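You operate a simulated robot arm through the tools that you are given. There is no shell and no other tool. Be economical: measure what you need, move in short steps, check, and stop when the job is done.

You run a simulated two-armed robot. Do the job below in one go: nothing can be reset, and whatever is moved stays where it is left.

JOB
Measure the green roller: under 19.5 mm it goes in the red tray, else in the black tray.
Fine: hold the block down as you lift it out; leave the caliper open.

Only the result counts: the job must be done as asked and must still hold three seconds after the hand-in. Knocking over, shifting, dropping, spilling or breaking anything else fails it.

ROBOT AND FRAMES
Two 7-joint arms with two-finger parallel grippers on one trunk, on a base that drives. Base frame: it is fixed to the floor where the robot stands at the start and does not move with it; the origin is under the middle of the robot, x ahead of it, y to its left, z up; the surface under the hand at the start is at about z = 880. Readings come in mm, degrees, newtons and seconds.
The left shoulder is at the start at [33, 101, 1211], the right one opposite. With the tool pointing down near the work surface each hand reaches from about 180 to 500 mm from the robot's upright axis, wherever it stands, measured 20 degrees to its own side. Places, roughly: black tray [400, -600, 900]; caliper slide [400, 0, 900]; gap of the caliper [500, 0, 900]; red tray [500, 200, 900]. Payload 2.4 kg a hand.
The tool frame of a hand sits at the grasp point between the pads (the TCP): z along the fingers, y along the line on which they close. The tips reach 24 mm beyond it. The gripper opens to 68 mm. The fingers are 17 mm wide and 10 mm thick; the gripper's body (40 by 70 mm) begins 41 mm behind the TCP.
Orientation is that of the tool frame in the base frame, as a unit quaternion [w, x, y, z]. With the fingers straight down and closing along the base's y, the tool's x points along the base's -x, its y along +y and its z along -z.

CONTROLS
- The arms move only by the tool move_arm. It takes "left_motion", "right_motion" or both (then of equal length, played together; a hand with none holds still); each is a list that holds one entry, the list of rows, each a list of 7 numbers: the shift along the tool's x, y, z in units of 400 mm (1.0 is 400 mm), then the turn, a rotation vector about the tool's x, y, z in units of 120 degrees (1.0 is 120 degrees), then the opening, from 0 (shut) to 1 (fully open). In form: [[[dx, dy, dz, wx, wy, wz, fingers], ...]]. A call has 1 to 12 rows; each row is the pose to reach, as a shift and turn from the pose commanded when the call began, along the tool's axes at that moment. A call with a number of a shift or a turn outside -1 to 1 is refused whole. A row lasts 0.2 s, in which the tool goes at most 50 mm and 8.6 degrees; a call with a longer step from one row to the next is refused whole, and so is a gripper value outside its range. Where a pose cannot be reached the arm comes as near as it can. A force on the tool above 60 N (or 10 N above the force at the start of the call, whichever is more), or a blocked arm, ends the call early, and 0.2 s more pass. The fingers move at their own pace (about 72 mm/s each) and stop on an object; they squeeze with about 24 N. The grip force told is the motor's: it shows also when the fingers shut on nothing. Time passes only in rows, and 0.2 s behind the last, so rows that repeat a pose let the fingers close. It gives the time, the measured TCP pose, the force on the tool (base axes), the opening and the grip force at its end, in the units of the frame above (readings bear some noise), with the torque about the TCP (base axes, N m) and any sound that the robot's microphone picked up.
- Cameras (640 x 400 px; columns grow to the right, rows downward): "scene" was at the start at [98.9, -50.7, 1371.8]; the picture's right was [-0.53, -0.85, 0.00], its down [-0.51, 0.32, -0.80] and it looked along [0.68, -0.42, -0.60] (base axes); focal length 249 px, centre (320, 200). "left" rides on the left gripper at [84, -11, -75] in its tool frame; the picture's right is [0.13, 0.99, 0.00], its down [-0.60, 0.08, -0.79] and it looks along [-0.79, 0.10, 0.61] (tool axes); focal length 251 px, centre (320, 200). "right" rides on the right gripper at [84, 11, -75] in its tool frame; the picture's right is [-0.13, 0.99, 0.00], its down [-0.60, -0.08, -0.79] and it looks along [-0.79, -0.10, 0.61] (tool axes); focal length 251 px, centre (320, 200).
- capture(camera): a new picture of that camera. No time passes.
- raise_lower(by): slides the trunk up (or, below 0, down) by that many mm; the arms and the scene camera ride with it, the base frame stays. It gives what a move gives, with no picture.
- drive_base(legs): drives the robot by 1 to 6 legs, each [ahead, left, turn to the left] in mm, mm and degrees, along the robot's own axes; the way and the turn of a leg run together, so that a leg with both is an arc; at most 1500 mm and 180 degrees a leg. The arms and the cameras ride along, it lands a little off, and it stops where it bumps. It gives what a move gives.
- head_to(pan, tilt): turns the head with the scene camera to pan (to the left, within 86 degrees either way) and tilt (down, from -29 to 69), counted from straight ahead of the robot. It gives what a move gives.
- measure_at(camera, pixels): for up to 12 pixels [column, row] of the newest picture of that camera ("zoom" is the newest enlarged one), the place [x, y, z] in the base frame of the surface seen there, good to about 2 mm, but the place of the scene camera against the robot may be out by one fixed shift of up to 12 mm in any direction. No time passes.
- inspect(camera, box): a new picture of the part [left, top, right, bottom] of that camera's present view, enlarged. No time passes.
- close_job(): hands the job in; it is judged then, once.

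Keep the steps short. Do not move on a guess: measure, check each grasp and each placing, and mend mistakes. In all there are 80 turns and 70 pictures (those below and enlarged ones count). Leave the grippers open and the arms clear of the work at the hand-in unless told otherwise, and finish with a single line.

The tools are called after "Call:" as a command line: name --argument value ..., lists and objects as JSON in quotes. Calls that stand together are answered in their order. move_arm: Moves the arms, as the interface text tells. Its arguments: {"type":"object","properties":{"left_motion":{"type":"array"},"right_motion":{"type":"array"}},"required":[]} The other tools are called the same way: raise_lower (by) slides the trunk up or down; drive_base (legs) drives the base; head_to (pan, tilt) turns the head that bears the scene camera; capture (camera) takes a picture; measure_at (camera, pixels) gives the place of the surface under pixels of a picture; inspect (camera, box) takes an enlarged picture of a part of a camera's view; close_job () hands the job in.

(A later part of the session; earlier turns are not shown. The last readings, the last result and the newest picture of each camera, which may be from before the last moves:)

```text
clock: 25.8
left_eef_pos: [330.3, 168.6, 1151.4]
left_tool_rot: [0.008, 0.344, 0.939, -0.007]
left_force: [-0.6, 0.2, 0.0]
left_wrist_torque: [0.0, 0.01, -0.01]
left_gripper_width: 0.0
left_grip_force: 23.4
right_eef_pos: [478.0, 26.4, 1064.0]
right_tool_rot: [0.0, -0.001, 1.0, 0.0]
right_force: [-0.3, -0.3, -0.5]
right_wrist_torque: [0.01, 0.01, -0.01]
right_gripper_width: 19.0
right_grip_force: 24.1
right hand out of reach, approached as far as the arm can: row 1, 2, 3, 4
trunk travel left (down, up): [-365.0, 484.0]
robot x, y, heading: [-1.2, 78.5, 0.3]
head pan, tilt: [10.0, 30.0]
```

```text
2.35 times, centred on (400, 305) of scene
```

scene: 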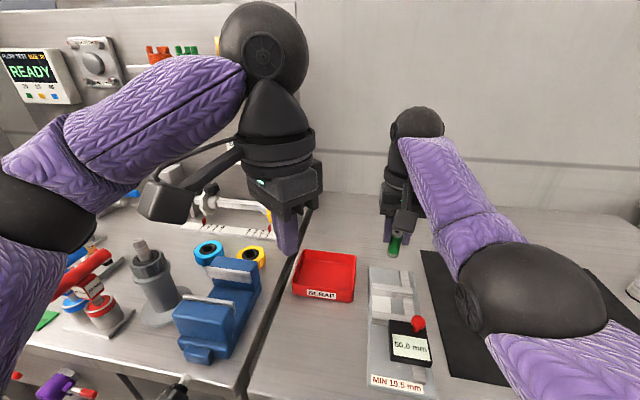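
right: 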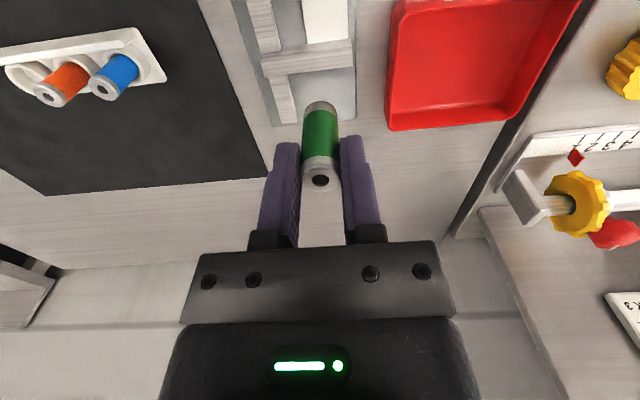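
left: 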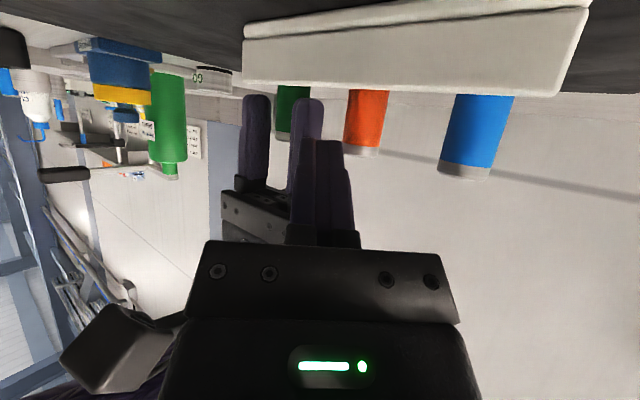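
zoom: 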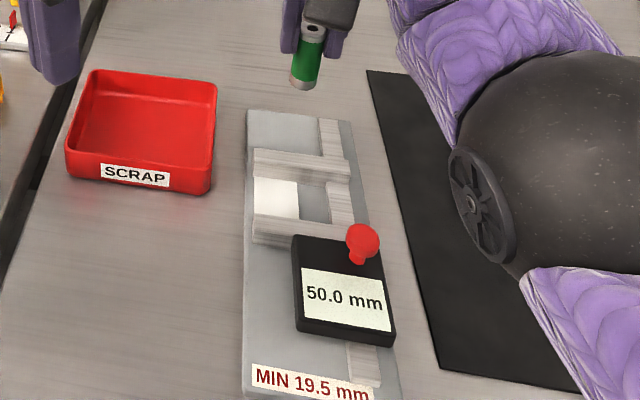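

The gap at about (495, 5) would be out of reach. I'll raise the trunk back up by 60 mm and turn the robot 30° to the left. That brings the right shoulder about 45 mm closer without moving the base toward the bench.

Call:
raise_lower --by 60

Call:
drive_base --legs '[[0, 0, 30]]'

Call:
head_to --pan -40 --tilt 40

Call:
capture --camera "scene"

```text
clock: 26.8
left_eef_pos: [331.8, 168.4, 1211.7]
left_tool_rot: [0.008, 0.344, 0.939, -0.008]
left_force: [-0.5, 0.3, -0.4]
left_wrist_torque: [0.01, -0.01, -0.03]
left_gripper_width: 0.1
left_grip_force: 24.1
right_eef_pos: [476.4, 26.7, 1121.9]
right_tool_rot: [0.001, -0.002, 1.0, 0.0]
right_force: [0.0, -0.2, -1.7]
right_wrist_torque: [-0.01, 0.01, 0.0]
right_gripper_width: 19.0
right_grip_force: 23.4
trunk travel left (down, up): [-425.0, 424.0]
robot x, y, heading: [0.8, 80.5, 0.2]
head pan, tilt: [10.0, 30.0]
```

```text
clock: 28.7
left_eef_pos: [241.1, 321.8, 1211.1]
left_tool_rot: [0.01, 0.09, 0.996, -0.005]
left_force: [-0.1, 1.1, -0.2]
left_wrist_torque: [0.01, 0.0, 0.01]
left_gripper_width: 0.1
left_grip_force: 23.8
right_eef_pos: [439.9, 270.2, 1122.5]
right_tool_rot: [0.001, -0.258, 0.966, 0.0]
right_force: [0.6, 0.9, -1.0]
right_wrist_torque: [-0.02, 0.0, -0.01]
right_gripper_width: 19.0
right_grip_force: 23.8
trunk travel left (down, up): [-425.0, 424.0]
robot x, y, heading: [2.4, 78.3, 29.9]
head pan, tilt: [10.0, 30.0]
```

```text
clock: 29.9
left_eef_pos: [241.5, 321.5, 1210.7]
left_tool_rot: [0.01, 0.09, 0.996, -0.005]
left_force: [-0.1, 0.1, 0.0]
left_wrist_torque: [0.01, 0.01, 0.0]
left_gripper_width: 0.0
left_grip_force: 23.8
right_eef_pos: [439.6, 270.8, 1122.8]
right_tool_rot: [0.001, -0.258, 0.966, 0.0]
right_force: [0.4, 0.4, -0.4]
right_wrist_torque: [-0.01, -0.03, 0.02]
right_gripper_width: 18.8
right_grip_force: 23.6
trunk travel left (down, up): [-425.0, 424.0]
robot x, y, heading: [-2.3, 79.0, 29.8]
head pan, tilt: [-40.0, 40.0]
```

```text
39 pictures are left
```

scene: 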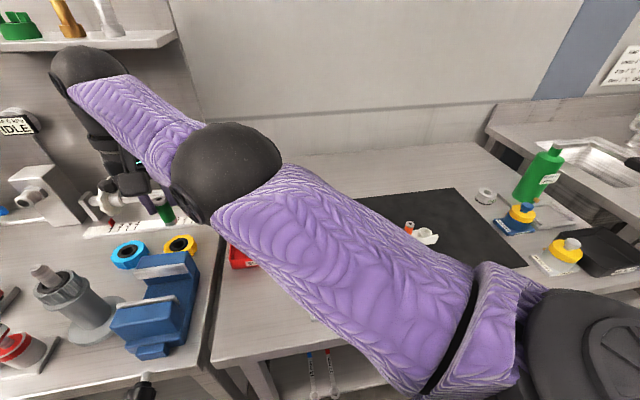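

I'll swing the right hand over toward the caliper and yaw it back to square, staying high.

Call:
move_arm --right_motion '[[[0.046, -0.067, 0.0125, 0, 0, 0.031, 0], [0.092, -0.135, 0.025, 0, 0, 0.0625, 0], [0.138, -0.202, 0.0375, 0, 0, 0.094, 0], [0.184, -0.269, 0.05, 0, 0, 0.125, 0], [0.23, -0.336, 0.0625, 0, 0, 0.156, 0], [0.276, -0.403, 0.075, 0, 0, 0.1875, 0], [0.322, -0.471, 0.0875, 0, 0, 0.219, 0], [0.368, -0.538, 0.1, 0, 0, 0.25, 0], [0.368, -0.538, 0.1, 0, 0, 0.25, 0]]]'

Call:
capture --camera "right"

Call:
capture --camera "scene"

```text
clock: 31.9
left_eef_pos: [241.5, 320.3, 1212.0]
left_tool_rot: [0.01, 0.09, 0.996, -0.005]
left_force: [0.4, -0.1, -0.4]
left_wrist_torque: [0.0, 0.01, 0.01]
left_gripper_width: 0.1
left_grip_force: 24.2
right_eef_pos: [421.0, 10.4, 1083.4]
right_tool_rot: [0.0, 0.001, 1.0, 0.0]
right_force: [0.7, -1.1, -0.7]
right_wrist_torque: [0.01, 0.01, 0.01]
right_gripper_width: 18.5
right_grip_force: 24.0
right hand out of reach, approached as far as the arm can: row 1, 2, 3, 4
trunk travel left (down, up): [-425.0, 424.0]
robot x, y, heading: [1.5, 77.4, 29.9]
head pan, tilt: [-40.0, 40.0]
```

```text
38 pictures are left
```

right: 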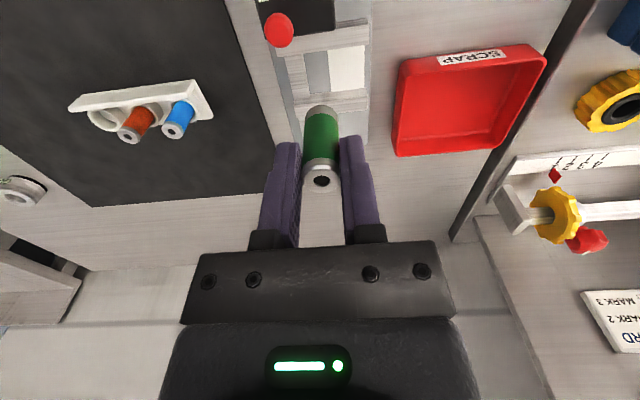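

```text
37 pictures are left
```

scene: 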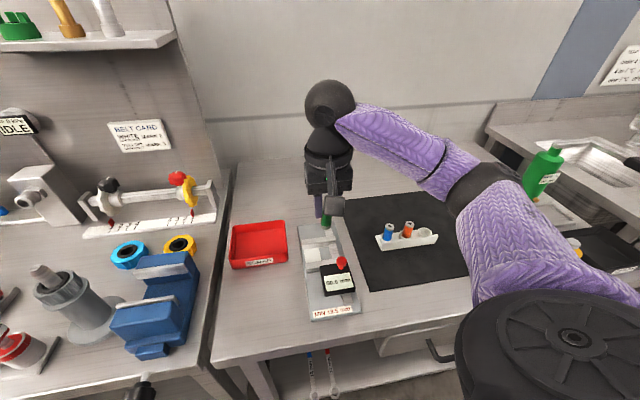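

Now I'll zoom in on the caliper gap and measure it, along with the roller's ends.

Call:
inspect --camera "right" --box '[250, 0, 400, 125]'

Call:
inspect --camera "scene" --box '[290, 200, 370, 260]'

```text
3.20 times, centred on (325, 62) of right
```

zoom: 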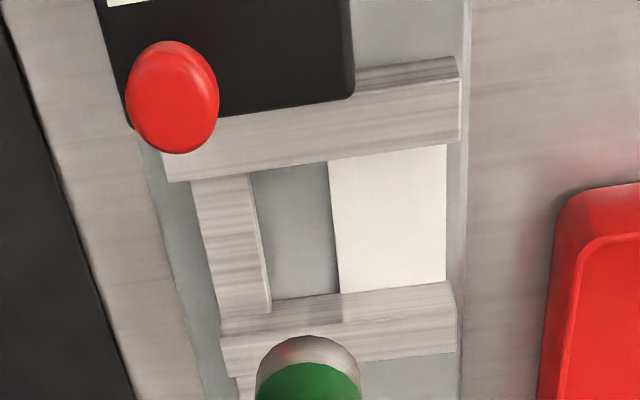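

```text
6.67 times, centred on (330, 230) of scene
```

zoom: 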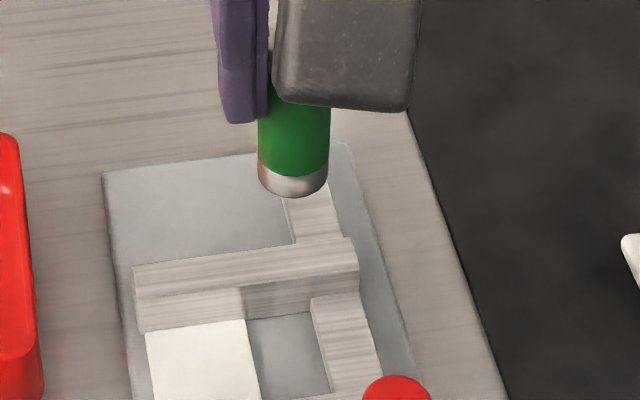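

Call:
measure_at --camera "right" --pixels '[[347, 69], [329, 54], [363, 50], [363, 85], [333, 88], [318, 72], [350, 40], [350, 102], [350, 94], [279, 28], [299, 75], [320, 108]]'

Call:
measure_at --camera "zoom" --pixels '[[200, 370], [200, 275], [200, 305], [280, 300], [293, 195], [293, 185], [300, 370], [345, 350], [260, 185], [326, 185]]'

```text
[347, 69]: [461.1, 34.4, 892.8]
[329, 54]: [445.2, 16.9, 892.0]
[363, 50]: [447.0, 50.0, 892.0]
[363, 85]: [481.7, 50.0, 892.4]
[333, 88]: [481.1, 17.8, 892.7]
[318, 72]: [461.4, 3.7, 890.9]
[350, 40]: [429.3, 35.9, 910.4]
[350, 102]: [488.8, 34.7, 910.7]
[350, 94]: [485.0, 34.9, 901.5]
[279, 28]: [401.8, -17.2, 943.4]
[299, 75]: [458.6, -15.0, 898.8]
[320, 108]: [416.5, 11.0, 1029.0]
```

```text
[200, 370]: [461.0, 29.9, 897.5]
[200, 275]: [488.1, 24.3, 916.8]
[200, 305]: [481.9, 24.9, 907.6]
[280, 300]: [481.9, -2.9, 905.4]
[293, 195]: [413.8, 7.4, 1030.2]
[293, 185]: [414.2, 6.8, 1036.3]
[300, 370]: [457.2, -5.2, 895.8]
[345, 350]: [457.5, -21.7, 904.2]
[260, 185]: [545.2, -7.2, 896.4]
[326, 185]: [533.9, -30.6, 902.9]
```

Caliper geometry, as measured:
- The white seat spans x 435–485 and y 17–50, at z 892.5, with jaw tops at z 911.
- The roller bottom is about 55 mm below the TCP.

I'll move above the seat, aiming for a roller center near [470, 34].

Call:
move_arm --right_motion '[[[-0.03, 0.015, 0.04, 0, 0, 0, 0], [-0.06, 0.03, 0.08, 0, 0, 0, 0], [-0.09, 0.045, 0.12, 0, 0, 0, 0], [-0.115, 0.059, 0.16, 0, 0, 0, 0], [-0.115, 0.059, 0.1825, 0, 0, 0, 0], [-0.115, 0.059, 0.1825, 0, 0, 0, 0]]]'

Call:
capture --camera "right"

Call:
inspect --camera "scene" --box '[280, 190, 380, 280]'

```text
clock: 33.3
left_eef_pos: [242.7, 320.2, 1210.8]
left_tool_rot: [0.01, 0.091, 0.996, -0.006]
left_force: [0.3, 0.2, 0.3]
left_wrist_torque: [0.0, -0.04, 0.0]
left_gripper_width: 0.1
left_grip_force: 23.4
right_eef_pos: [465.5, 32.2, 1009.0]
right_tool_rot: [0.0, 0.001, 1.0, 0.0]
right_force: [0.3, -0.2, 1.0]
right_wrist_torque: [-0.02, 0.04, -0.02]
right_gripper_width: 19.2
right_grip_force: 23.7
trunk travel left (down, up): [-425.0, 424.0]
robot x, y, heading: [0.1, 80.0, 30.1]
head pan, tilt: [-40.0, 40.0]
```

```text
34 pictures are left
```

right: 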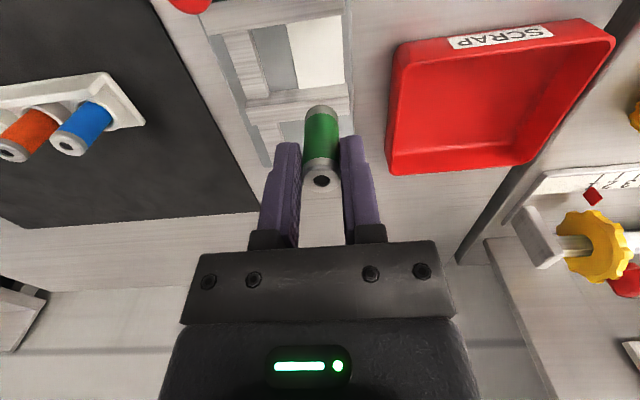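

```text
4.44 times, centred on (330, 235) of scene
```

zoom: 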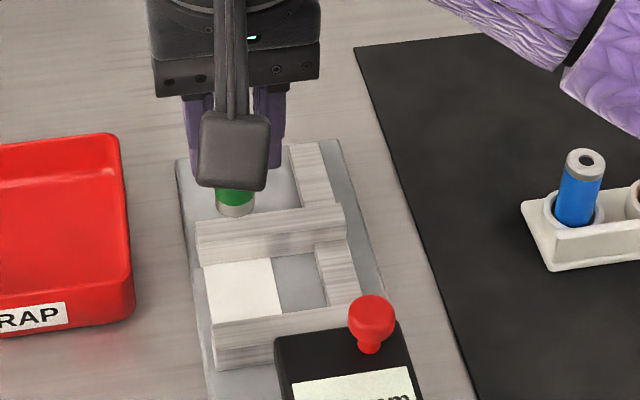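

I'll lower until the roller bottom is inside the gap, about 10 mm above the seat, then check.

Call:
move_arm --right_motion '[[[0, 0, 0.03, 0, 0, 0, 0], [0, 0, 0.06, 0, 0, 0, 0], [0, 0, 0.09, 0, 0, 0, 0], [0, 0, 0.115, 0, 0, 0, 0], [0, 0, 0.12, 0, 0, 0, 0], [0, 0, 0.12, 0, 0, 0, 0]]]'

Call:
inspect --camera "right" --box '[240, 30, 400, 200]'

Call:
inspect --camera "scene" --box '[295, 210, 365, 265]'

```text
clock: 34.7
left_eef_pos: [241.5, 321.8, 1211.1]
left_tool_rot: [0.01, 0.091, 0.996, -0.005]
left_force: [-0.8, 0.1, 0.2]
left_wrist_torque: [-0.02, 0.01, 0.02]
left_gripper_width: 0.1
left_grip_force: 23.3
right_eef_pos: [466.5, 33.6, 961.5]
right_tool_rot: [-0.001, 0.001, 1.0, 0.001]
right_force: [1.0, 0.5, -0.2]
right_wrist_torque: [0.01, 0.02, 0.05]
right_gripper_width: 19.2
right_grip_force: 24.3
trunk travel left (down, up): [-425.0, 424.0]
robot x, y, heading: [2.0, 76.3, 29.9]
head pan, tilt: [-40.0, 40.0]
```

```text
2.35 times, centred on (320, 115) of right
```

zoom: 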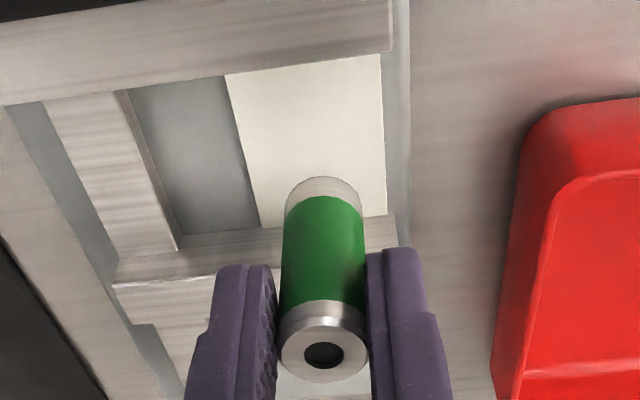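

```text
7.27 times, centred on (330, 238) of scene
```

zoom: 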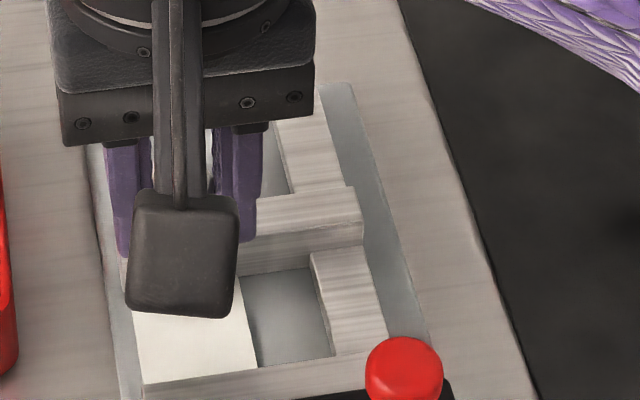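

Aligned above the seat. I'll lower slowly to contact.

Call:
move_arm --right_motion '[[[0, 0, 0.01, 0, 0, 0, 0], [0, 0, 0.02, 0, 0, 0, 0], [0, 0, 0.026, 0, 0, 0, 0], [0, 0, 0.028, 0, 0, 0, 0], [0, 0, 0.03, 0, 0, 0, 0], [0, 0, 0.03, 0, 0, 0, 0]]]'

```text
clock: 36.1
left_eef_pos: [241.8, 320.4, 1211.1]
left_tool_rot: [0.01, 0.091, 0.996, -0.005]
left_force: [0.3, 0.2, -0.4]
left_wrist_torque: [-0.02, 0.0, 0.02]
left_gripper_width: 0.2
left_grip_force: 23.9
right_eef_pos: [466.0, 33.2, 951.6]
right_tool_rot: [0.003, 0.002, 1.0, 0.001]
right_force: [5.1, -1.2, 32.8]
right_wrist_torque: [-0.01, -0.33, 0.01]
right_gripper_width: 18.9
right_grip_force: 24.1
trunk travel left (down, up): [-425.0, 424.0]
robot x, y, heading: [-6.3, 77.3, 29.9]
head pan, tilt: [-40.0, 40.0]
```

Contact at TCP z≈951.6 with 33 N. I'll relieve the pressure and look before releasing.

Call:
move_arm --right_motion '[[[0, 0, -0.003, 0, 0, 0, 0], [0, 0, -0.0065, 0, 0, 0, 0], [0, 0, -0.0065, 0, 0, 0, 0]]]'

Call:
inspect --camera "right" --box '[240, 30, 400, 200]'

```text
clock: 36.9
left_eef_pos: [242.2, 320.8, 1211.2]
left_tool_rot: [0.01, 0.09, 0.996, -0.005]
left_force: [-0.6, 0.4, 0.0]
left_wrist_torque: [0.05, 0.01, 0.0]
left_gripper_width: 0.0
left_grip_force: 24.5
right_eef_pos: [464.6, 34.2, 952.1]
right_tool_rot: [-0.001, 0.002, 1.0, -0.001]
right_force: [1.9, 0.8, 7.4]
right_wrist_torque: [0.07, -0.11, -0.01]
right_gripper_width: 18.9
right_grip_force: 24.2
trunk travel left (down, up): [-425.0, 424.0]
robot x, y, heading: [-1.1, 76.4, 29.9]
head pan, tilt: [-40.0, 40.0]
```

```text
2.35 times, centred on (320, 115) of right
```

zoom: 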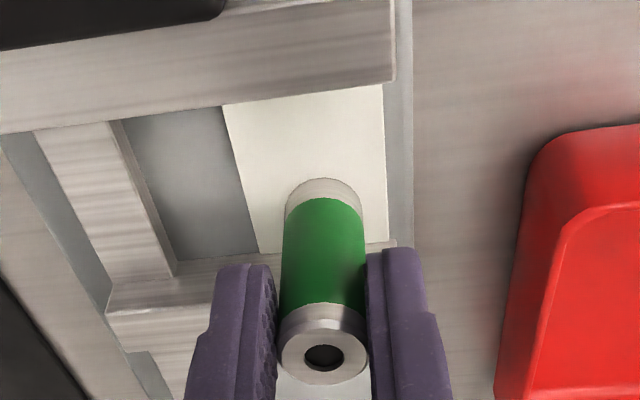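

Call:
measure_at --camera "zoom" --pixels '[[323, 183], [323, 174], [323, 200], [372, 246], [300, 150], [324, 370], [270, 245]]'

```text
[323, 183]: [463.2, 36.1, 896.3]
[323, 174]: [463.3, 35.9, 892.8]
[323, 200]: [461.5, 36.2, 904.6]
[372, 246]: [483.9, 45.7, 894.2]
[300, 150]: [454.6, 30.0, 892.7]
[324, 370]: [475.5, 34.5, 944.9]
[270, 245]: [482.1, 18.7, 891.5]
```

The roller stands on the seat: front at x 463, bottom at z 893. I'll release gently, open a little and rise.

Call:
move_arm --right_motion '[[[0, 0, 0, 0, 0, 0, 0.32], [0, 0, 0, 0, 0, 0, 0.4], [0, 0, 0, 0, 0, 0, 0.5], [0, 0, 0, 0, 0, 0, 0.5]]]'

Call:
move_arm --right_motion '[[[0, 0, -0.03, 0, 0, 0, 0.5], [0, 0, -0.06, 0, 0, 0, 0.5], [0, 0, -0.1, 0, 0, 0, 0.5], [0, 0, -0.15, 0, 0, 0, 0.5], [0, 0, -0.2, 0, 0, 0, 0.5], [0.08, -0.06, -0.2, 0, 0, 0, 0.5], [0.16, -0.12, -0.2, 0, 0, 0, 0.5], [0.2, -0.14, -0.2, 0, 0, 0, 0.5], [0.2, -0.14, -0.2, 0, 0, 0, 0.5]]]'

Call:
capture --camera "right"

Call:
inspect --camera "scene" --box '[280, 190, 380, 300]'

```text
clock: 37.9
left_eef_pos: [241.6, 320.0, 1212.5]
left_tool_rot: [0.009, 0.091, 0.996, -0.005]
left_force: [-0.2, -0.4, 0.0]
left_wrist_torque: [-0.02, 0.01, 0.01]
left_gripper_width: 0.0
left_grip_force: 23.8
right_eef_pos: [466.1, 32.9, 952.2]
right_tool_rot: [0.0, 0.001, 1.0, 0.0]
right_force: [-0.3, 0.0, 0.2]
right_wrist_torque: [0.01, -0.01, -0.02]
right_gripper_width: 34.0
right_grip_force: 0.0
trunk travel left (down, up): [-425.0, 424.0]
robot x, y, heading: [-1.2, 79.2, 29.9]
head pan, tilt: [-40.0, 40.0]
```

```text
clock: 39.9
left_eef_pos: [241.9, 321.2, 1211.9]
left_tool_rot: [0.01, 0.09, 0.996, -0.005]
left_force: [0.0, -0.5, -0.2]
left_wrist_torque: [0.0, -0.01, 0.02]
left_gripper_width: 0.0
left_grip_force: 23.7
right_eef_pos: [385.1, -22.0, 1031.7]
right_tool_rot: [0.0, 0.001, 1.0, 0.0]
right_force: [0.2, -0.2, -1.1]
right_wrist_torque: [0.01, 0.02, 0.03]
right_gripper_width: 34.3
right_grip_force: 0.0
trunk travel left (down, up): [-425.0, 424.0]
robot x, y, heading: [-3.4, 79.9, 30.0]
head pan, tilt: [-40.0, 40.0]
```

```text
29 pictures are left
```

right: 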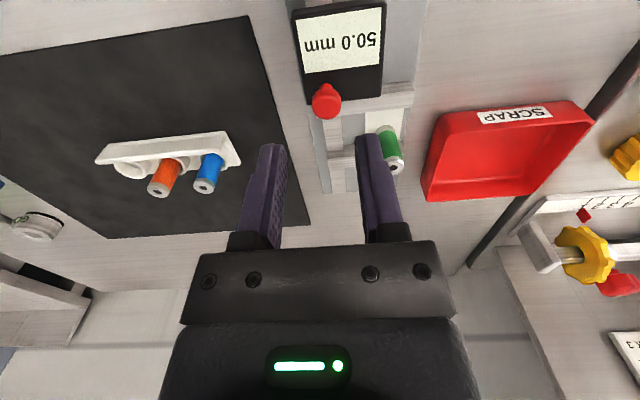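

```text
3.64 times, centred on (330, 245) of scene
```

zoom: 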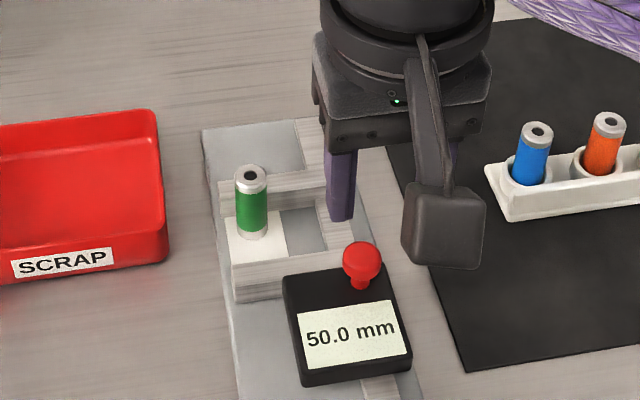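

The roller stands upright in the gap. I'll measure the knob.

Call:
inspect --camera "right" --box '[290, 70, 370, 130]'

Call:
measure_at --camera "right" --pixels '[[326, 98], [326, 110], [314, 102], [338, 102], [327, 87], [350, 92], [326, 116]]'

```text
6.67 times, centred on (330, 100) of right
```

zoom: 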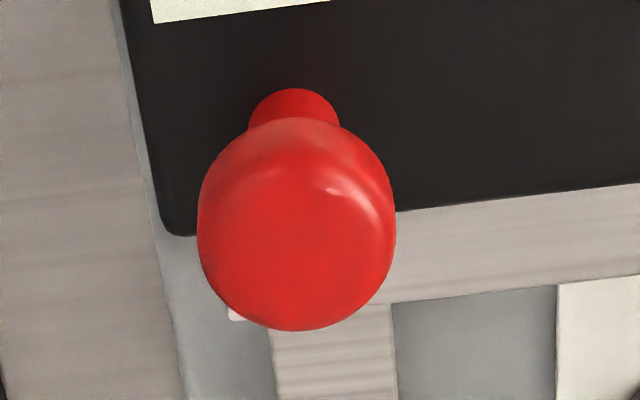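

```text
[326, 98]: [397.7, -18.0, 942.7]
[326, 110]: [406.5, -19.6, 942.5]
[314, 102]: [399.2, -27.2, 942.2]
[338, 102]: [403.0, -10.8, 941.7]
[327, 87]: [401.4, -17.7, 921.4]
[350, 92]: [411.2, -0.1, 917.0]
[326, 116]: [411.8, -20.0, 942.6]
```

The knob head is centered at [403, −19] with its top at z 942.5. I'll lower the open fingers around it and grip it.

Call:
move_arm --right_motion '[[[-0.045, 0.0075, 0.04, 0, 0, 0, 0.5], [-0.045, 0.0075, 0.09, 0, 0, 0, 0.5], [-0.045, 0.0075, 0.14, 0, 0, 0, 0.5], [-0.045, 0.0075, 0.18, 0, 0, 0, 0.5], [-0.045, 0.0075, 0.204, 0, 0, 0, 0.5], [-0.045, 0.0075, 0.204, 0, 0, 0, 0.5]]]'

Call:
capture --camera "right"

```text
clock: 41.3
left_eef_pos: [242.5, 321.3, 1210.9]
left_tool_rot: [0.01, 0.09, 0.996, -0.005]
left_force: [-0.9, -0.1, -0.3]
left_wrist_torque: [0.02, 0.01, 0.0]
left_gripper_width: 0.2
left_grip_force: 23.6
right_eef_pos: [402.7, -19.6, 950.8]
right_tool_rot: [0.0, 0.0, 1.0, -0.001]
right_force: [-0.2, -0.5, 1.0]
right_wrist_torque: [0.01, -0.04, 0.01]
right_gripper_width: 34.1
right_grip_force: 0.1
trunk travel left (down, up): [-425.0, 424.0]
robot x, y, heading: [-0.9, 80.2, 29.9]
head pan, tilt: [-40.0, 40.0]
```

```text
26 pictures are left
```

right: 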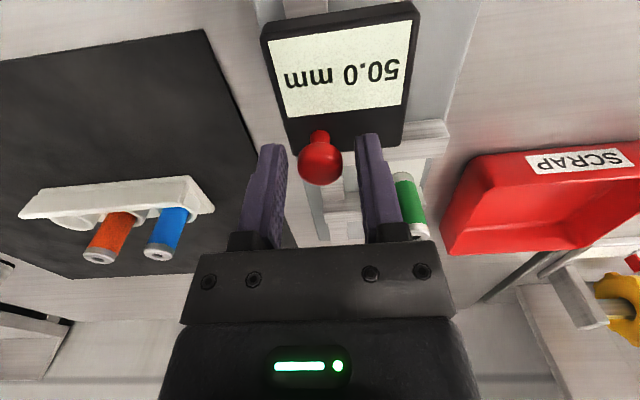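

The knob is centered between the fingers and the display is readable. Gripping it.

Call:
move_arm --right_motion '[[[0, 0, 0, 0, 0, 0, 0.35], [0, 0, 0, 0, 0, 0, 0.28], [0, 0, 0, 0, 0, 0, 0.2], [0, 0, 0, 0, 0, 0, 0.1], [0, 0, 0, 0, 0, 0, 0]]]'

Call:
move_arm --right_motion '[[[-0.01, 0, 0, 0, 0, 0, 0], [-0.02, 0, 0, 0, 0, 0, 0], [-0.03, 0, 0, 0, 0, 0, 0], [-0.04, 0, 0, 0, 0, 0, 0], [-0.05, 0, 0, 0, 0, 0, 0], [-0.05, 0, 0, 0, 0, 0, 0]]]'

Call:
capture --camera "right"

```text
clock: 42.5
left_eef_pos: [241.5, 321.2, 1212.9]
left_tool_rot: [0.01, 0.092, 0.996, -0.005]
left_force: [-0.4, 0.8, -0.2]
left_wrist_torque: [-0.01, -0.02, 0.01]
left_gripper_width: 0.0
left_grip_force: 23.2
right_eef_pos: [404.1, -19.9, 950.7]
right_tool_rot: [0.0, 0.001, 1.0, 0.0]
right_force: [-0.4, -0.3, -2.5]
right_wrist_torque: [-0.01, -0.02, 0.01]
right_gripper_width: 21.2
right_grip_force: 38.4
trunk travel left (down, up): [-425.0, 424.0]
robot x, y, heading: [-1.4, 78.1, 30.0]
head pan, tilt: [-40.0, 40.0]
```

```text
clock: 43.9
left_eef_pos: [243.4, 320.3, 1211.5]
left_tool_rot: [0.01, 0.091, 0.996, -0.005]
left_force: [-0.9, 0.2, 0.1]
left_wrist_torque: [0.0, -0.01, -0.02]
left_gripper_width: 0.0
left_grip_force: 24.2
right_eef_pos: [424.0, -19.6, 949.8]
right_tool_rot: [0.0, 0.002, 1.0, 0.0]
right_force: [0.2, -2.9, -2.9]
right_wrist_torque: [-0.03, -0.03, -0.03]
right_gripper_width: 21.2
right_grip_force: 38.6
trunk travel left (down, up): [-425.0, 424.0]
robot x, y, heading: [1.7, 75.8, 30.2]
head pan, tilt: [-40.0, 40.0]
```

```text
25 pictures are left
```

right: 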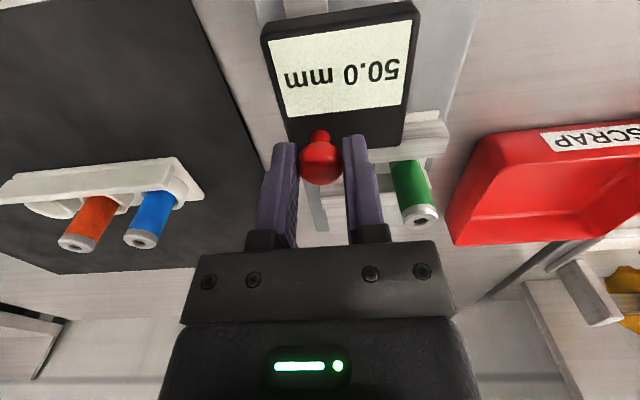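

The hand moved 20 mm with the knob, but the display still says 50.0. I'll check whether the slide moved or the whole caliper.

Call:
inspect --camera "scene" --box '[280, 190, 380, 330]'

```text
2.86 times, centred on (330, 260) of scene
```

zoom: 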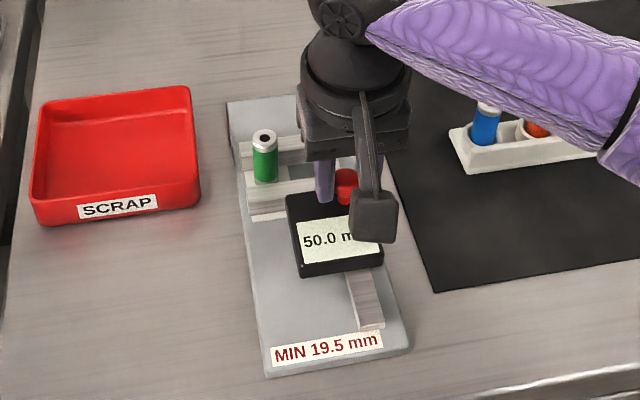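

The slide itself moved and the baseplate didn't. I'll continue gently to contact.

Call:
move_arm --right_motion '[[[-0.005, 0, 0, 0, 0, 0, 0], [-0.01, 0, 0, 0, 0, 0, 0], [-0.0125, 0, 0, 0, 0, 0, 0], [-0.015, 0, 0, 0, 0, 0, 0], [-0.0175, 0, 0, 0, 0, 0, 0], [-0.0175, 0, 0, 0, 0, 0, 0]]]'

Call:
capture --camera "right"

```text
clock: 45.3
left_eef_pos: [242.1, 320.8, 1211.0]
left_tool_rot: [0.01, 0.09, 0.996, -0.004]
left_force: [0.0, -0.4, 0.3]
left_wrist_torque: [-0.01, 0.0, -0.01]
left_gripper_width: 0.0
left_grip_force: 23.9
right_eef_pos: [430.5, -20.7, 950.8]
right_tool_rot: [0.0, 0.002, 1.0, -0.001]
right_force: [-0.5, -1.3, -4.9]
right_wrist_torque: [-0.07, 0.2, 0.02]
right_gripper_width: 21.4
right_grip_force: 38.3
trunk travel left (down, up): [-425.0, 424.0]
robot x, y, heading: [0.5, 79.8, 29.9]
head pan, tilt: [-40.0, 40.0]
```

```text
23 pictures are left
```

right: 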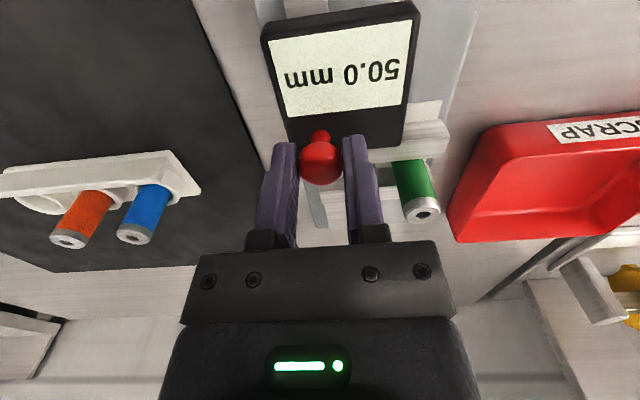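

Call:
move_arm --right_motion '[[[-0.002, 0, 0, 0, 0, 0, 0], [-0.004, 0, 0, 0, 0, 0, 0], [-0.006, 0, 0, 0, 0, 0, 0], [-0.008, 0, 0, 0, 0, 0, 0], [-0.01, 0, 0, 0, 0, 0, 0], [-0.01, 0, 0, 0, 0, 0, 0]]]'

Call:
capture --camera "right"

```text
clock: 46.7
left_eef_pos: [242.3, 320.6, 1211.1]
left_tool_rot: [0.011, 0.092, 0.996, -0.006]
left_force: [-0.3, 0.5, 0.6]
left_wrist_torque: [0.02, 0.0, 0.02]
left_gripper_width: 0.0
left_grip_force: 23.3
right_eef_pos: [434.1, -18.9, 950.3]
right_tool_rot: [0.0, 0.001, 1.0, 0.0]
right_force: [-2.0, -3.4, -3.7]
right_wrist_torque: [-0.04, 0.42, 0.01]
right_gripper_width: 21.0
right_grip_force: 38.0
trunk travel left (down, up): [-425.0, 424.0]
robot x, y, heading: [-2.1, 81.2, 29.8]
head pan, tilt: [-40.0, 40.0]
```

```text
22 pictures are left
```

right: 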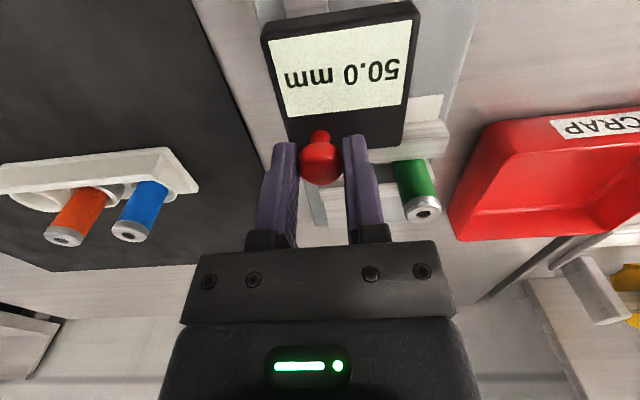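

The roller now moves along with the jaw. I'll squeeze on in half-millimetre steps to firm contact.

Call:
move_arm --right_motion '[[[-0.0015, 0, 0, 0, 0, 0, 0], [-0.003, 0, 0, 0, 0, 0, 0], [-0.0045, 0, 0, 0, 0, 0, 0], [-0.006, 0, 0, 0, 0, 0, 0], [-0.006, 0, 0, 0, 0, 0, 0]]]'

Call:
inspect --camera "right" --box '[250, 0, 460, 240]'

```text
clock: 47.9
left_eef_pos: [240.0, 319.8, 1213.3]
left_tool_rot: [0.01, 0.092, 0.996, -0.005]
left_force: [0.5, 0.3, -0.5]
left_wrist_torque: [-0.03, -0.01, 0.02]
left_gripper_width: 0.0
left_grip_force: 24.1
right_eef_pos: [434.2, -19.6, 951.7]
right_tool_rot: [0.001, 0.001, 1.0, 0.0]
right_force: [-22.1, -2.7, -12.7]
right_wrist_torque: [-0.04, 0.57, 0.0]
right_gripper_width: 21.3
right_grip_force: 38.2
trunk travel left (down, up): [-425.0, 424.0]
robot x, y, heading: [-3.0, 79.1, 29.8]
head pan, tilt: [-40.0, 40.0]
```

```text
1.67 times, centred on (355, 120) of right
```

zoom: 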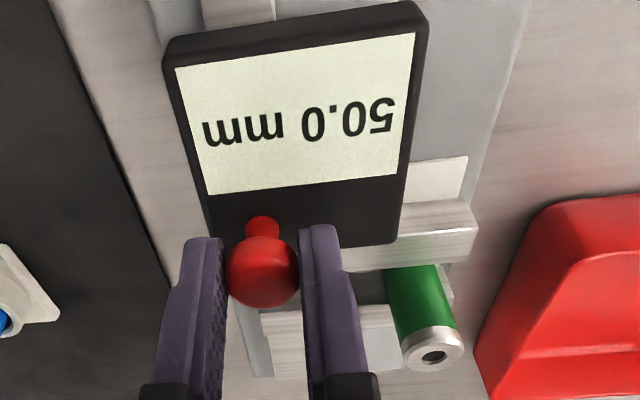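

Jaw contact is firm at 22 N, but the display still shows 50.0. I'll hold for about 2 s and read again from both cameras.

Call:
move_arm --right_motion '[[[0.001, 0, 0, 0, 0, 0, 0], [0.002, 0, 0, 0, 0, 0, 0], [0.002, 0, 0, 0, 0, 0, 0], [0.002, 0, 0, 0, 0, 0, 0], [0.002, 0, 0, 0, 0, 0, 0], [0.002, 0, 0, 0, 0, 0, 0], [0.002, 0, 0, 0, 0, 0, 0], [0.002, 0, 0, 0, 0, 0, 0], [0.002, 0, 0, 0, 0, 0, 0], [0.002, 0, 0, 0, 0, 0, 0]]]'

Call:
capture --camera "right"

Call:
inspect --camera "scene" --box '[300, 200, 380, 300]'

```text
clock: 50.1
left_eef_pos: [240.9, 321.0, 1212.5]
left_tool_rot: [0.011, 0.091, 0.996, -0.005]
left_force: [-0.1, -0.4, 0.6]
left_wrist_torque: [-0.01, -0.03, -0.02]
left_gripper_width: 0.4
left_grip_force: 24.0
right_eef_pos: [434.8, -19.3, 951.0]
right_tool_rot: [0.001, 0.001, 1.0, 0.0]
right_force: [-23.9, -2.0, -20.7]
right_wrist_torque: [-0.06, 0.45, -0.01]
right_gripper_width: 21.4
right_grip_force: 38.4
trunk travel left (down, up): [-425.0, 424.0]
robot x, y, heading: [-4.6, 79.8, 29.7]
head pan, tilt: [-40.0, 40.0]
```

```text
20 pictures are left
```

right: 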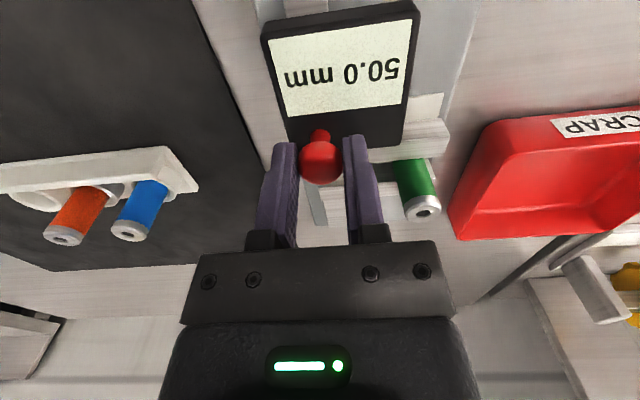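

```text
4.00 times, centred on (340, 250) of scene
```

zoom: 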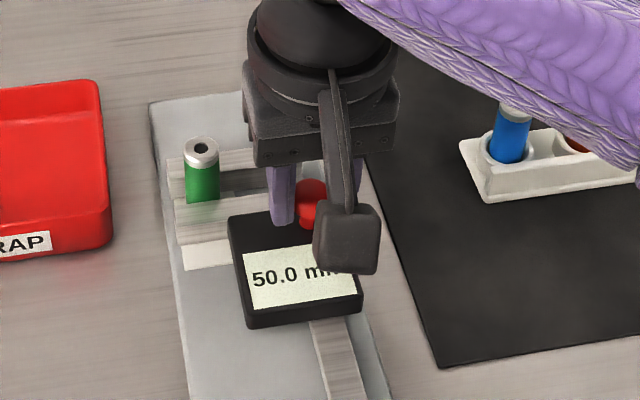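

The slide is closed on the roller but the display is unchanged. It may only settle with the knob untouched. I'll relax, open the fingers and look.

Call:
move_arm --right_motion '[[[0.002, 0, -0.002, 0, 0, 0, 0], [0.003, 0, -0.004, 0, 0, 0, 0], [0.003, 0, -0.004, 0, 0, 0, 0.34], [0.003, 0, -0.004, 0, 0, 0, 0.42], [0.003, 0, -0.004, 0, 0, 0, 0.45], [0.003, 0, -0.004, 0, 0, 0, 0.45]]]'

Call:
capture --camera "right"

```text
clock: 51.5
left_eef_pos: [241.5, 320.8, 1212.3]
left_tool_rot: [0.011, 0.092, 0.996, -0.005]
left_force: [0.7, 0.0, -1.1]
left_wrist_torque: [-0.02, 0.01, 0.01]
left_gripper_width: 0.1
left_grip_force: 23.6
right_eef_pos: [436.3, -19.3, 952.8]
right_tool_rot: [0.0, 0.001, 1.0, 0.0]
right_force: [-0.4, -0.2, -0.2]
right_wrist_torque: [0.0, 0.0, -0.01]
right_gripper_width: 30.9
right_grip_force: 0.1
trunk travel left (down, up): [-425.0, 424.0]
robot x, y, heading: [2.0, 76.8, 30.1]
head pan, tilt: [-40.0, 40.0]
```

```text
18 pictures are left
```

right: 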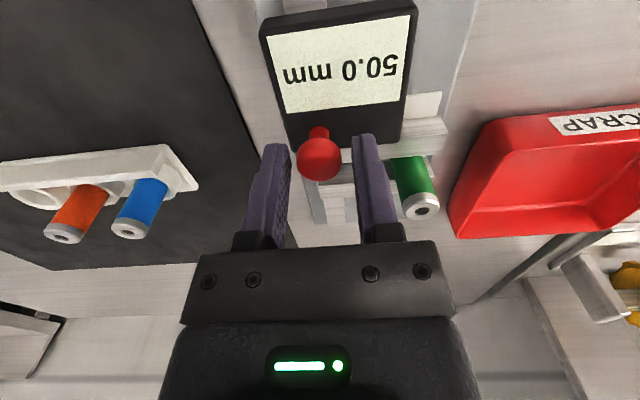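

Call:
move_arm --right_motion '[[[0, 0, -0.03, 0, 0, 0, 0.5], [0, 0, -0.08, 0, 0, 0, 0.5], [0, 0, -0.13, 0, 0, 0, 0.5], [0.03, 0, -0.16, 0, 0, 0, 0.5], [0.06, -0.03, -0.18, 0, 0, 0, 0.5], [0.06, -0.03, -0.18, 0, 0, 0, 0.5], [0.06, -0.03, -0.18, 0, 0, 0, 0.5], [0.06, -0.03, -0.18, 0, 0, 0, 0.5], [0.06, -0.03, -0.18, 0, 0, 0, 0.5], [0.06, -0.03, -0.18, 0, 0, 0, 0.5]]]'

Call:
capture --camera "right"

```text
clock: 53.7
left_eef_pos: [241.4, 321.3, 1211.1]
left_tool_rot: [0.01, 0.091, 0.996, -0.005]
left_force: [-0.6, -0.3, -0.5]
left_wrist_torque: [0.0, 0.01, 0.02]
left_gripper_width: 0.1
left_grip_force: 23.6
right_eef_pos: [411.4, -31.8, 1024.3]
right_tool_rot: [0.0, 0.001, 1.0, 0.0]
right_force: [0.3, 0.3, 1.0]
right_wrist_torque: [-0.01, 0.01, 0.01]
right_gripper_width: 34.0
right_grip_force: 0.0
trunk travel left (down, up): [-425.0, 424.0]
robot x, y, heading: [-0.9, 77.4, 30.2]
head pan, tilt: [-40.0, 40.0]
```

```text
17 pictures are left
```

right: 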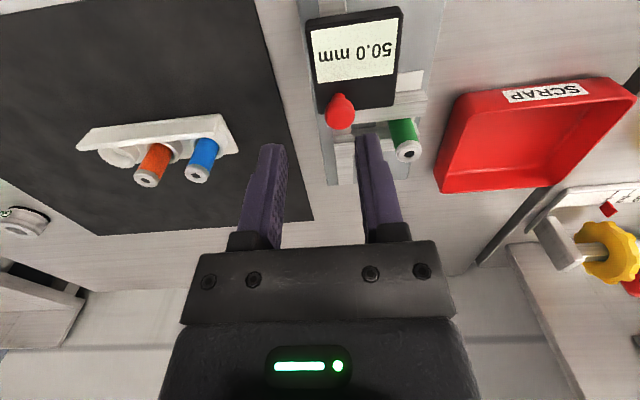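

The display still says 50.0. I'll look closely at the jaws against the roller.

Call:
inspect --camera "right" --box '[310, 60, 440, 190]'

Call:
inspect --camera "scene" --box '[290, 215, 370, 285]'

```text
3.08 times, centred on (375, 125) of right
```

zoom: 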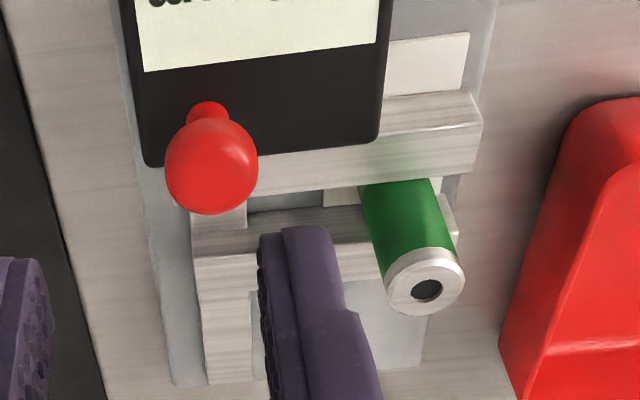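

```text
5.71 times, centred on (330, 250) of scene
```

zoom: 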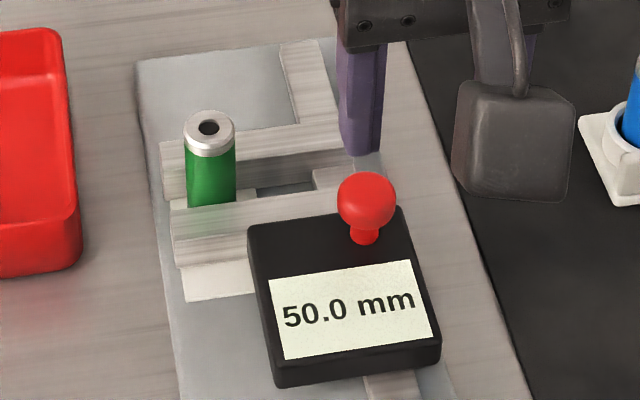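

The jaws look closed on the upright roller. I'll measure the gap directly at several points.

Call:
measure_at --camera "right" --pixels '[[340, 137], [344, 136], [348, 135], [338, 139], [386, 130], [384, 131], [366, 121], [360, 122], [370, 120], [374, 119], [400, 117], [408, 115]]'

Call:
measure_at --camera "zoom" --pixels '[[290, 163], [310, 160], [280, 165], [330, 157], [175, 180], [280, 194], [300, 192], [320, 188], [220, 203], [195, 206], [210, 113], [210, 152]]'

```text
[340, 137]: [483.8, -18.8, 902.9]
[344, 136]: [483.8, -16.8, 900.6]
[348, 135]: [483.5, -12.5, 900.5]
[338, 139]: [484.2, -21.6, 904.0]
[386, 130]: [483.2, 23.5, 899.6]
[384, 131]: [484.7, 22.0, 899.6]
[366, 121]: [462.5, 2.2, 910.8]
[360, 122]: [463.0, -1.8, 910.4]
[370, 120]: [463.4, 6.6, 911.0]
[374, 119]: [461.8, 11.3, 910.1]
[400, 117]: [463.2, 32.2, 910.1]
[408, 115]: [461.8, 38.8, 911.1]
```

```text
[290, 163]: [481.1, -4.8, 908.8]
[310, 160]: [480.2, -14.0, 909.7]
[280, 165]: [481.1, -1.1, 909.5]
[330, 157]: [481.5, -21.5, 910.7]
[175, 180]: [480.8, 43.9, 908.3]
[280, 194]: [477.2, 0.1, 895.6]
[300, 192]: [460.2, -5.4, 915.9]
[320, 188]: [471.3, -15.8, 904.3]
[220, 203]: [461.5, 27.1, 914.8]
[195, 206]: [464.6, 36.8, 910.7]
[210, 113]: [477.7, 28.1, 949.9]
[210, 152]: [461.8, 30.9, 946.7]
```

The measured gap is about 20 mm, so the jaws are closed on the roller but the display is stale. I'll grip the knob again, lower down, and push more firmly.

Call:
move_arm --right_motion '[[[-0.0575, 0.031, 0.04, 0, 0, 0, 0.5], [-0.0575, 0.031, 0.09, 0, 0, 0, 0.5], [-0.0575, 0.031, 0.14, 0, 0, 0, 0.5], [-0.0575, 0.031, 0.18, 0, 0, 0, 0.5], [-0.0575, 0.031, 0.193, 0, 0, 0, 0.5], [-0.0575, 0.031, 0.193, 0, 0, 0, 0.4], [-0.0575, 0.031, 0.193, 0, 0, 0, 0.3], [-0.0575, 0.031, 0.193, 0, 0, 0, 0.2], [-0.0575, 0.031, 0.193, 0, 0, 0, 0]]]'

Call:
move_arm --right_motion '[[[-0.002, 0, 0, 0, 0, 0, 0], [-0.004, 0, 0, 0, 0, 0, 0], [-0.006, 0, 0, 0, 0, 0, 0], [-0.008, 0, 0, 0, 0, 0, 0], [-0.01, 0, 0, 0, 0, 0, 0], [-0.01, 0, 0, 0, 0, 0, 0], [-0.01, 0, 0, 0, 0, 0, 0], [-0.01, 0, 0, 0, 0, 0, 0], [-0.01, 0, 0, 0, 0, 0, 0]]]'

Call:
capture --camera "right"

```text
clock: 55.7
left_eef_pos: [242.7, 320.4, 1211.8]
left_tool_rot: [0.01, 0.091, 0.996, -0.005]
left_force: [0.8, -0.3, 0.3]
left_wrist_torque: [-0.02, -0.02, -0.03]
left_gripper_width: 0.0
left_grip_force: 23.4
right_eef_pos: [435.2, -19.4, 947.3]
right_tool_rot: [0.0, 0.001, 1.0, 0.0]
right_force: [-0.5, -5.3, -3.6]
right_wrist_torque: [-0.08, -0.08, -0.01]
right_gripper_width: 21.1
right_grip_force: 38.6
trunk travel left (down, up): [-425.0, 424.0]
robot x, y, heading: [0.7, 77.8, 30.0]
head pan, tilt: [-40.0, 40.0]
```

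```text
clock: 57.7
left_eef_pos: [240.1, 319.8, 1212.8]
left_tool_rot: [0.011, 0.091, 0.996, -0.004]
left_force: [0.4, -0.4, -0.1]
left_wrist_torque: [0.0, 0.01, 0.02]
left_gripper_width: 0.0
left_grip_force: 23.6
right_eef_pos: [435.5, -19.7, 947.3]
right_tool_rot: [0.001, 0.0, 1.0, -0.001]
right_force: [-29.7, -4.2, -20.7]
right_wrist_torque: [-0.02, 0.48, -0.01]
right_gripper_width: 21.7
right_grip_force: 38.5
trunk travel left (down, up): [-425.0, 424.0]
robot x, y, heading: [1.1, 77.8, 29.9]
head pan, tilt: [-40.0, 40.0]
```

```text
14 pictures are left
```

right: 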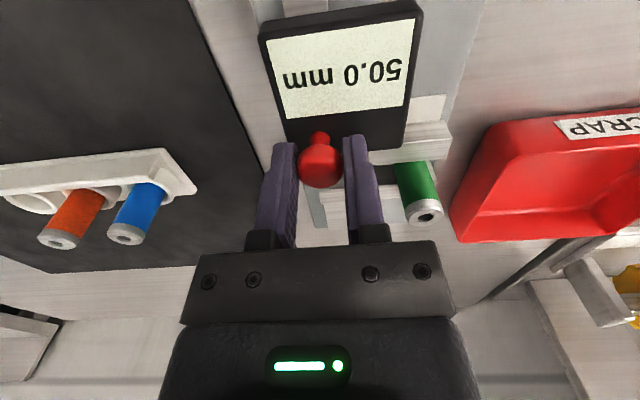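

Still 50.0 while pushing with 30 N. I'll relieve that push and press the knob gently downward, in case it latches the reading.

Call:
move_arm --right_motion '[[[0.004, 0, 0, 0, 0, 0, 0], [0.008, 0, 0.003, 0, 0, 0, 0], [0.008, 0, 0.006, 0, 0, 0, 0], [0.008, 0, 0.008, 0, 0, 0, 0], [0.008, 0, 0.008, 0, 0, 0, 0], [0.008, 0, 0.008, 0, 0, 0, 0], [0.008, 0, 0.008, 0, 0, 0, 0], [0.008, 0, 0, 0, 0, 0, 0], [0.008, 0, 0, 0, 0, 0, 0]]]'

Call:
capture --camera "right"

```text
clock: 59.7
left_eef_pos: [243.2, 320.5, 1211.0]
left_tool_rot: [0.01, 0.091, 0.996, -0.006]
left_force: [0.1, -0.7, -0.1]
left_wrist_torque: [-0.01, 0.03, 0.01]
left_gripper_width: 0.1
left_grip_force: 24.1
right_eef_pos: [433.2, -20.4, 945.4]
right_tool_rot: [-0.001, 0.001, 1.0, 0.0]
right_force: [-1.4, -7.2, -5.0]
right_wrist_torque: [-0.13, -0.7, -0.01]
right_gripper_width: 21.5
right_grip_force: 38.7
trunk travel left (down, up): [-425.0, 424.0]
robot x, y, heading: [1.8, 79.5, 29.8]
head pan, tilt: [-40.0, 40.0]
```

```text
13 pictures are left
```

right: 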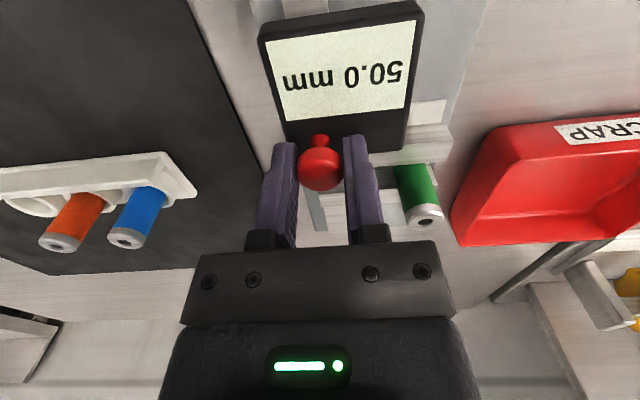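

The display seems frozen, so I'll also take an independent measurement. I'll record the slide's position closed from the fixed scene camera, then reopen it and compare.

Call:
inspect --camera "scene" --box '[300, 215, 370, 300]'

```text
4.71 times, centred on (335, 258) of scene
```

zoom: 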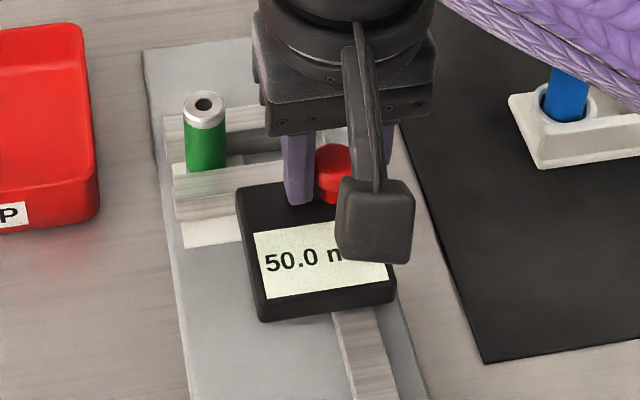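

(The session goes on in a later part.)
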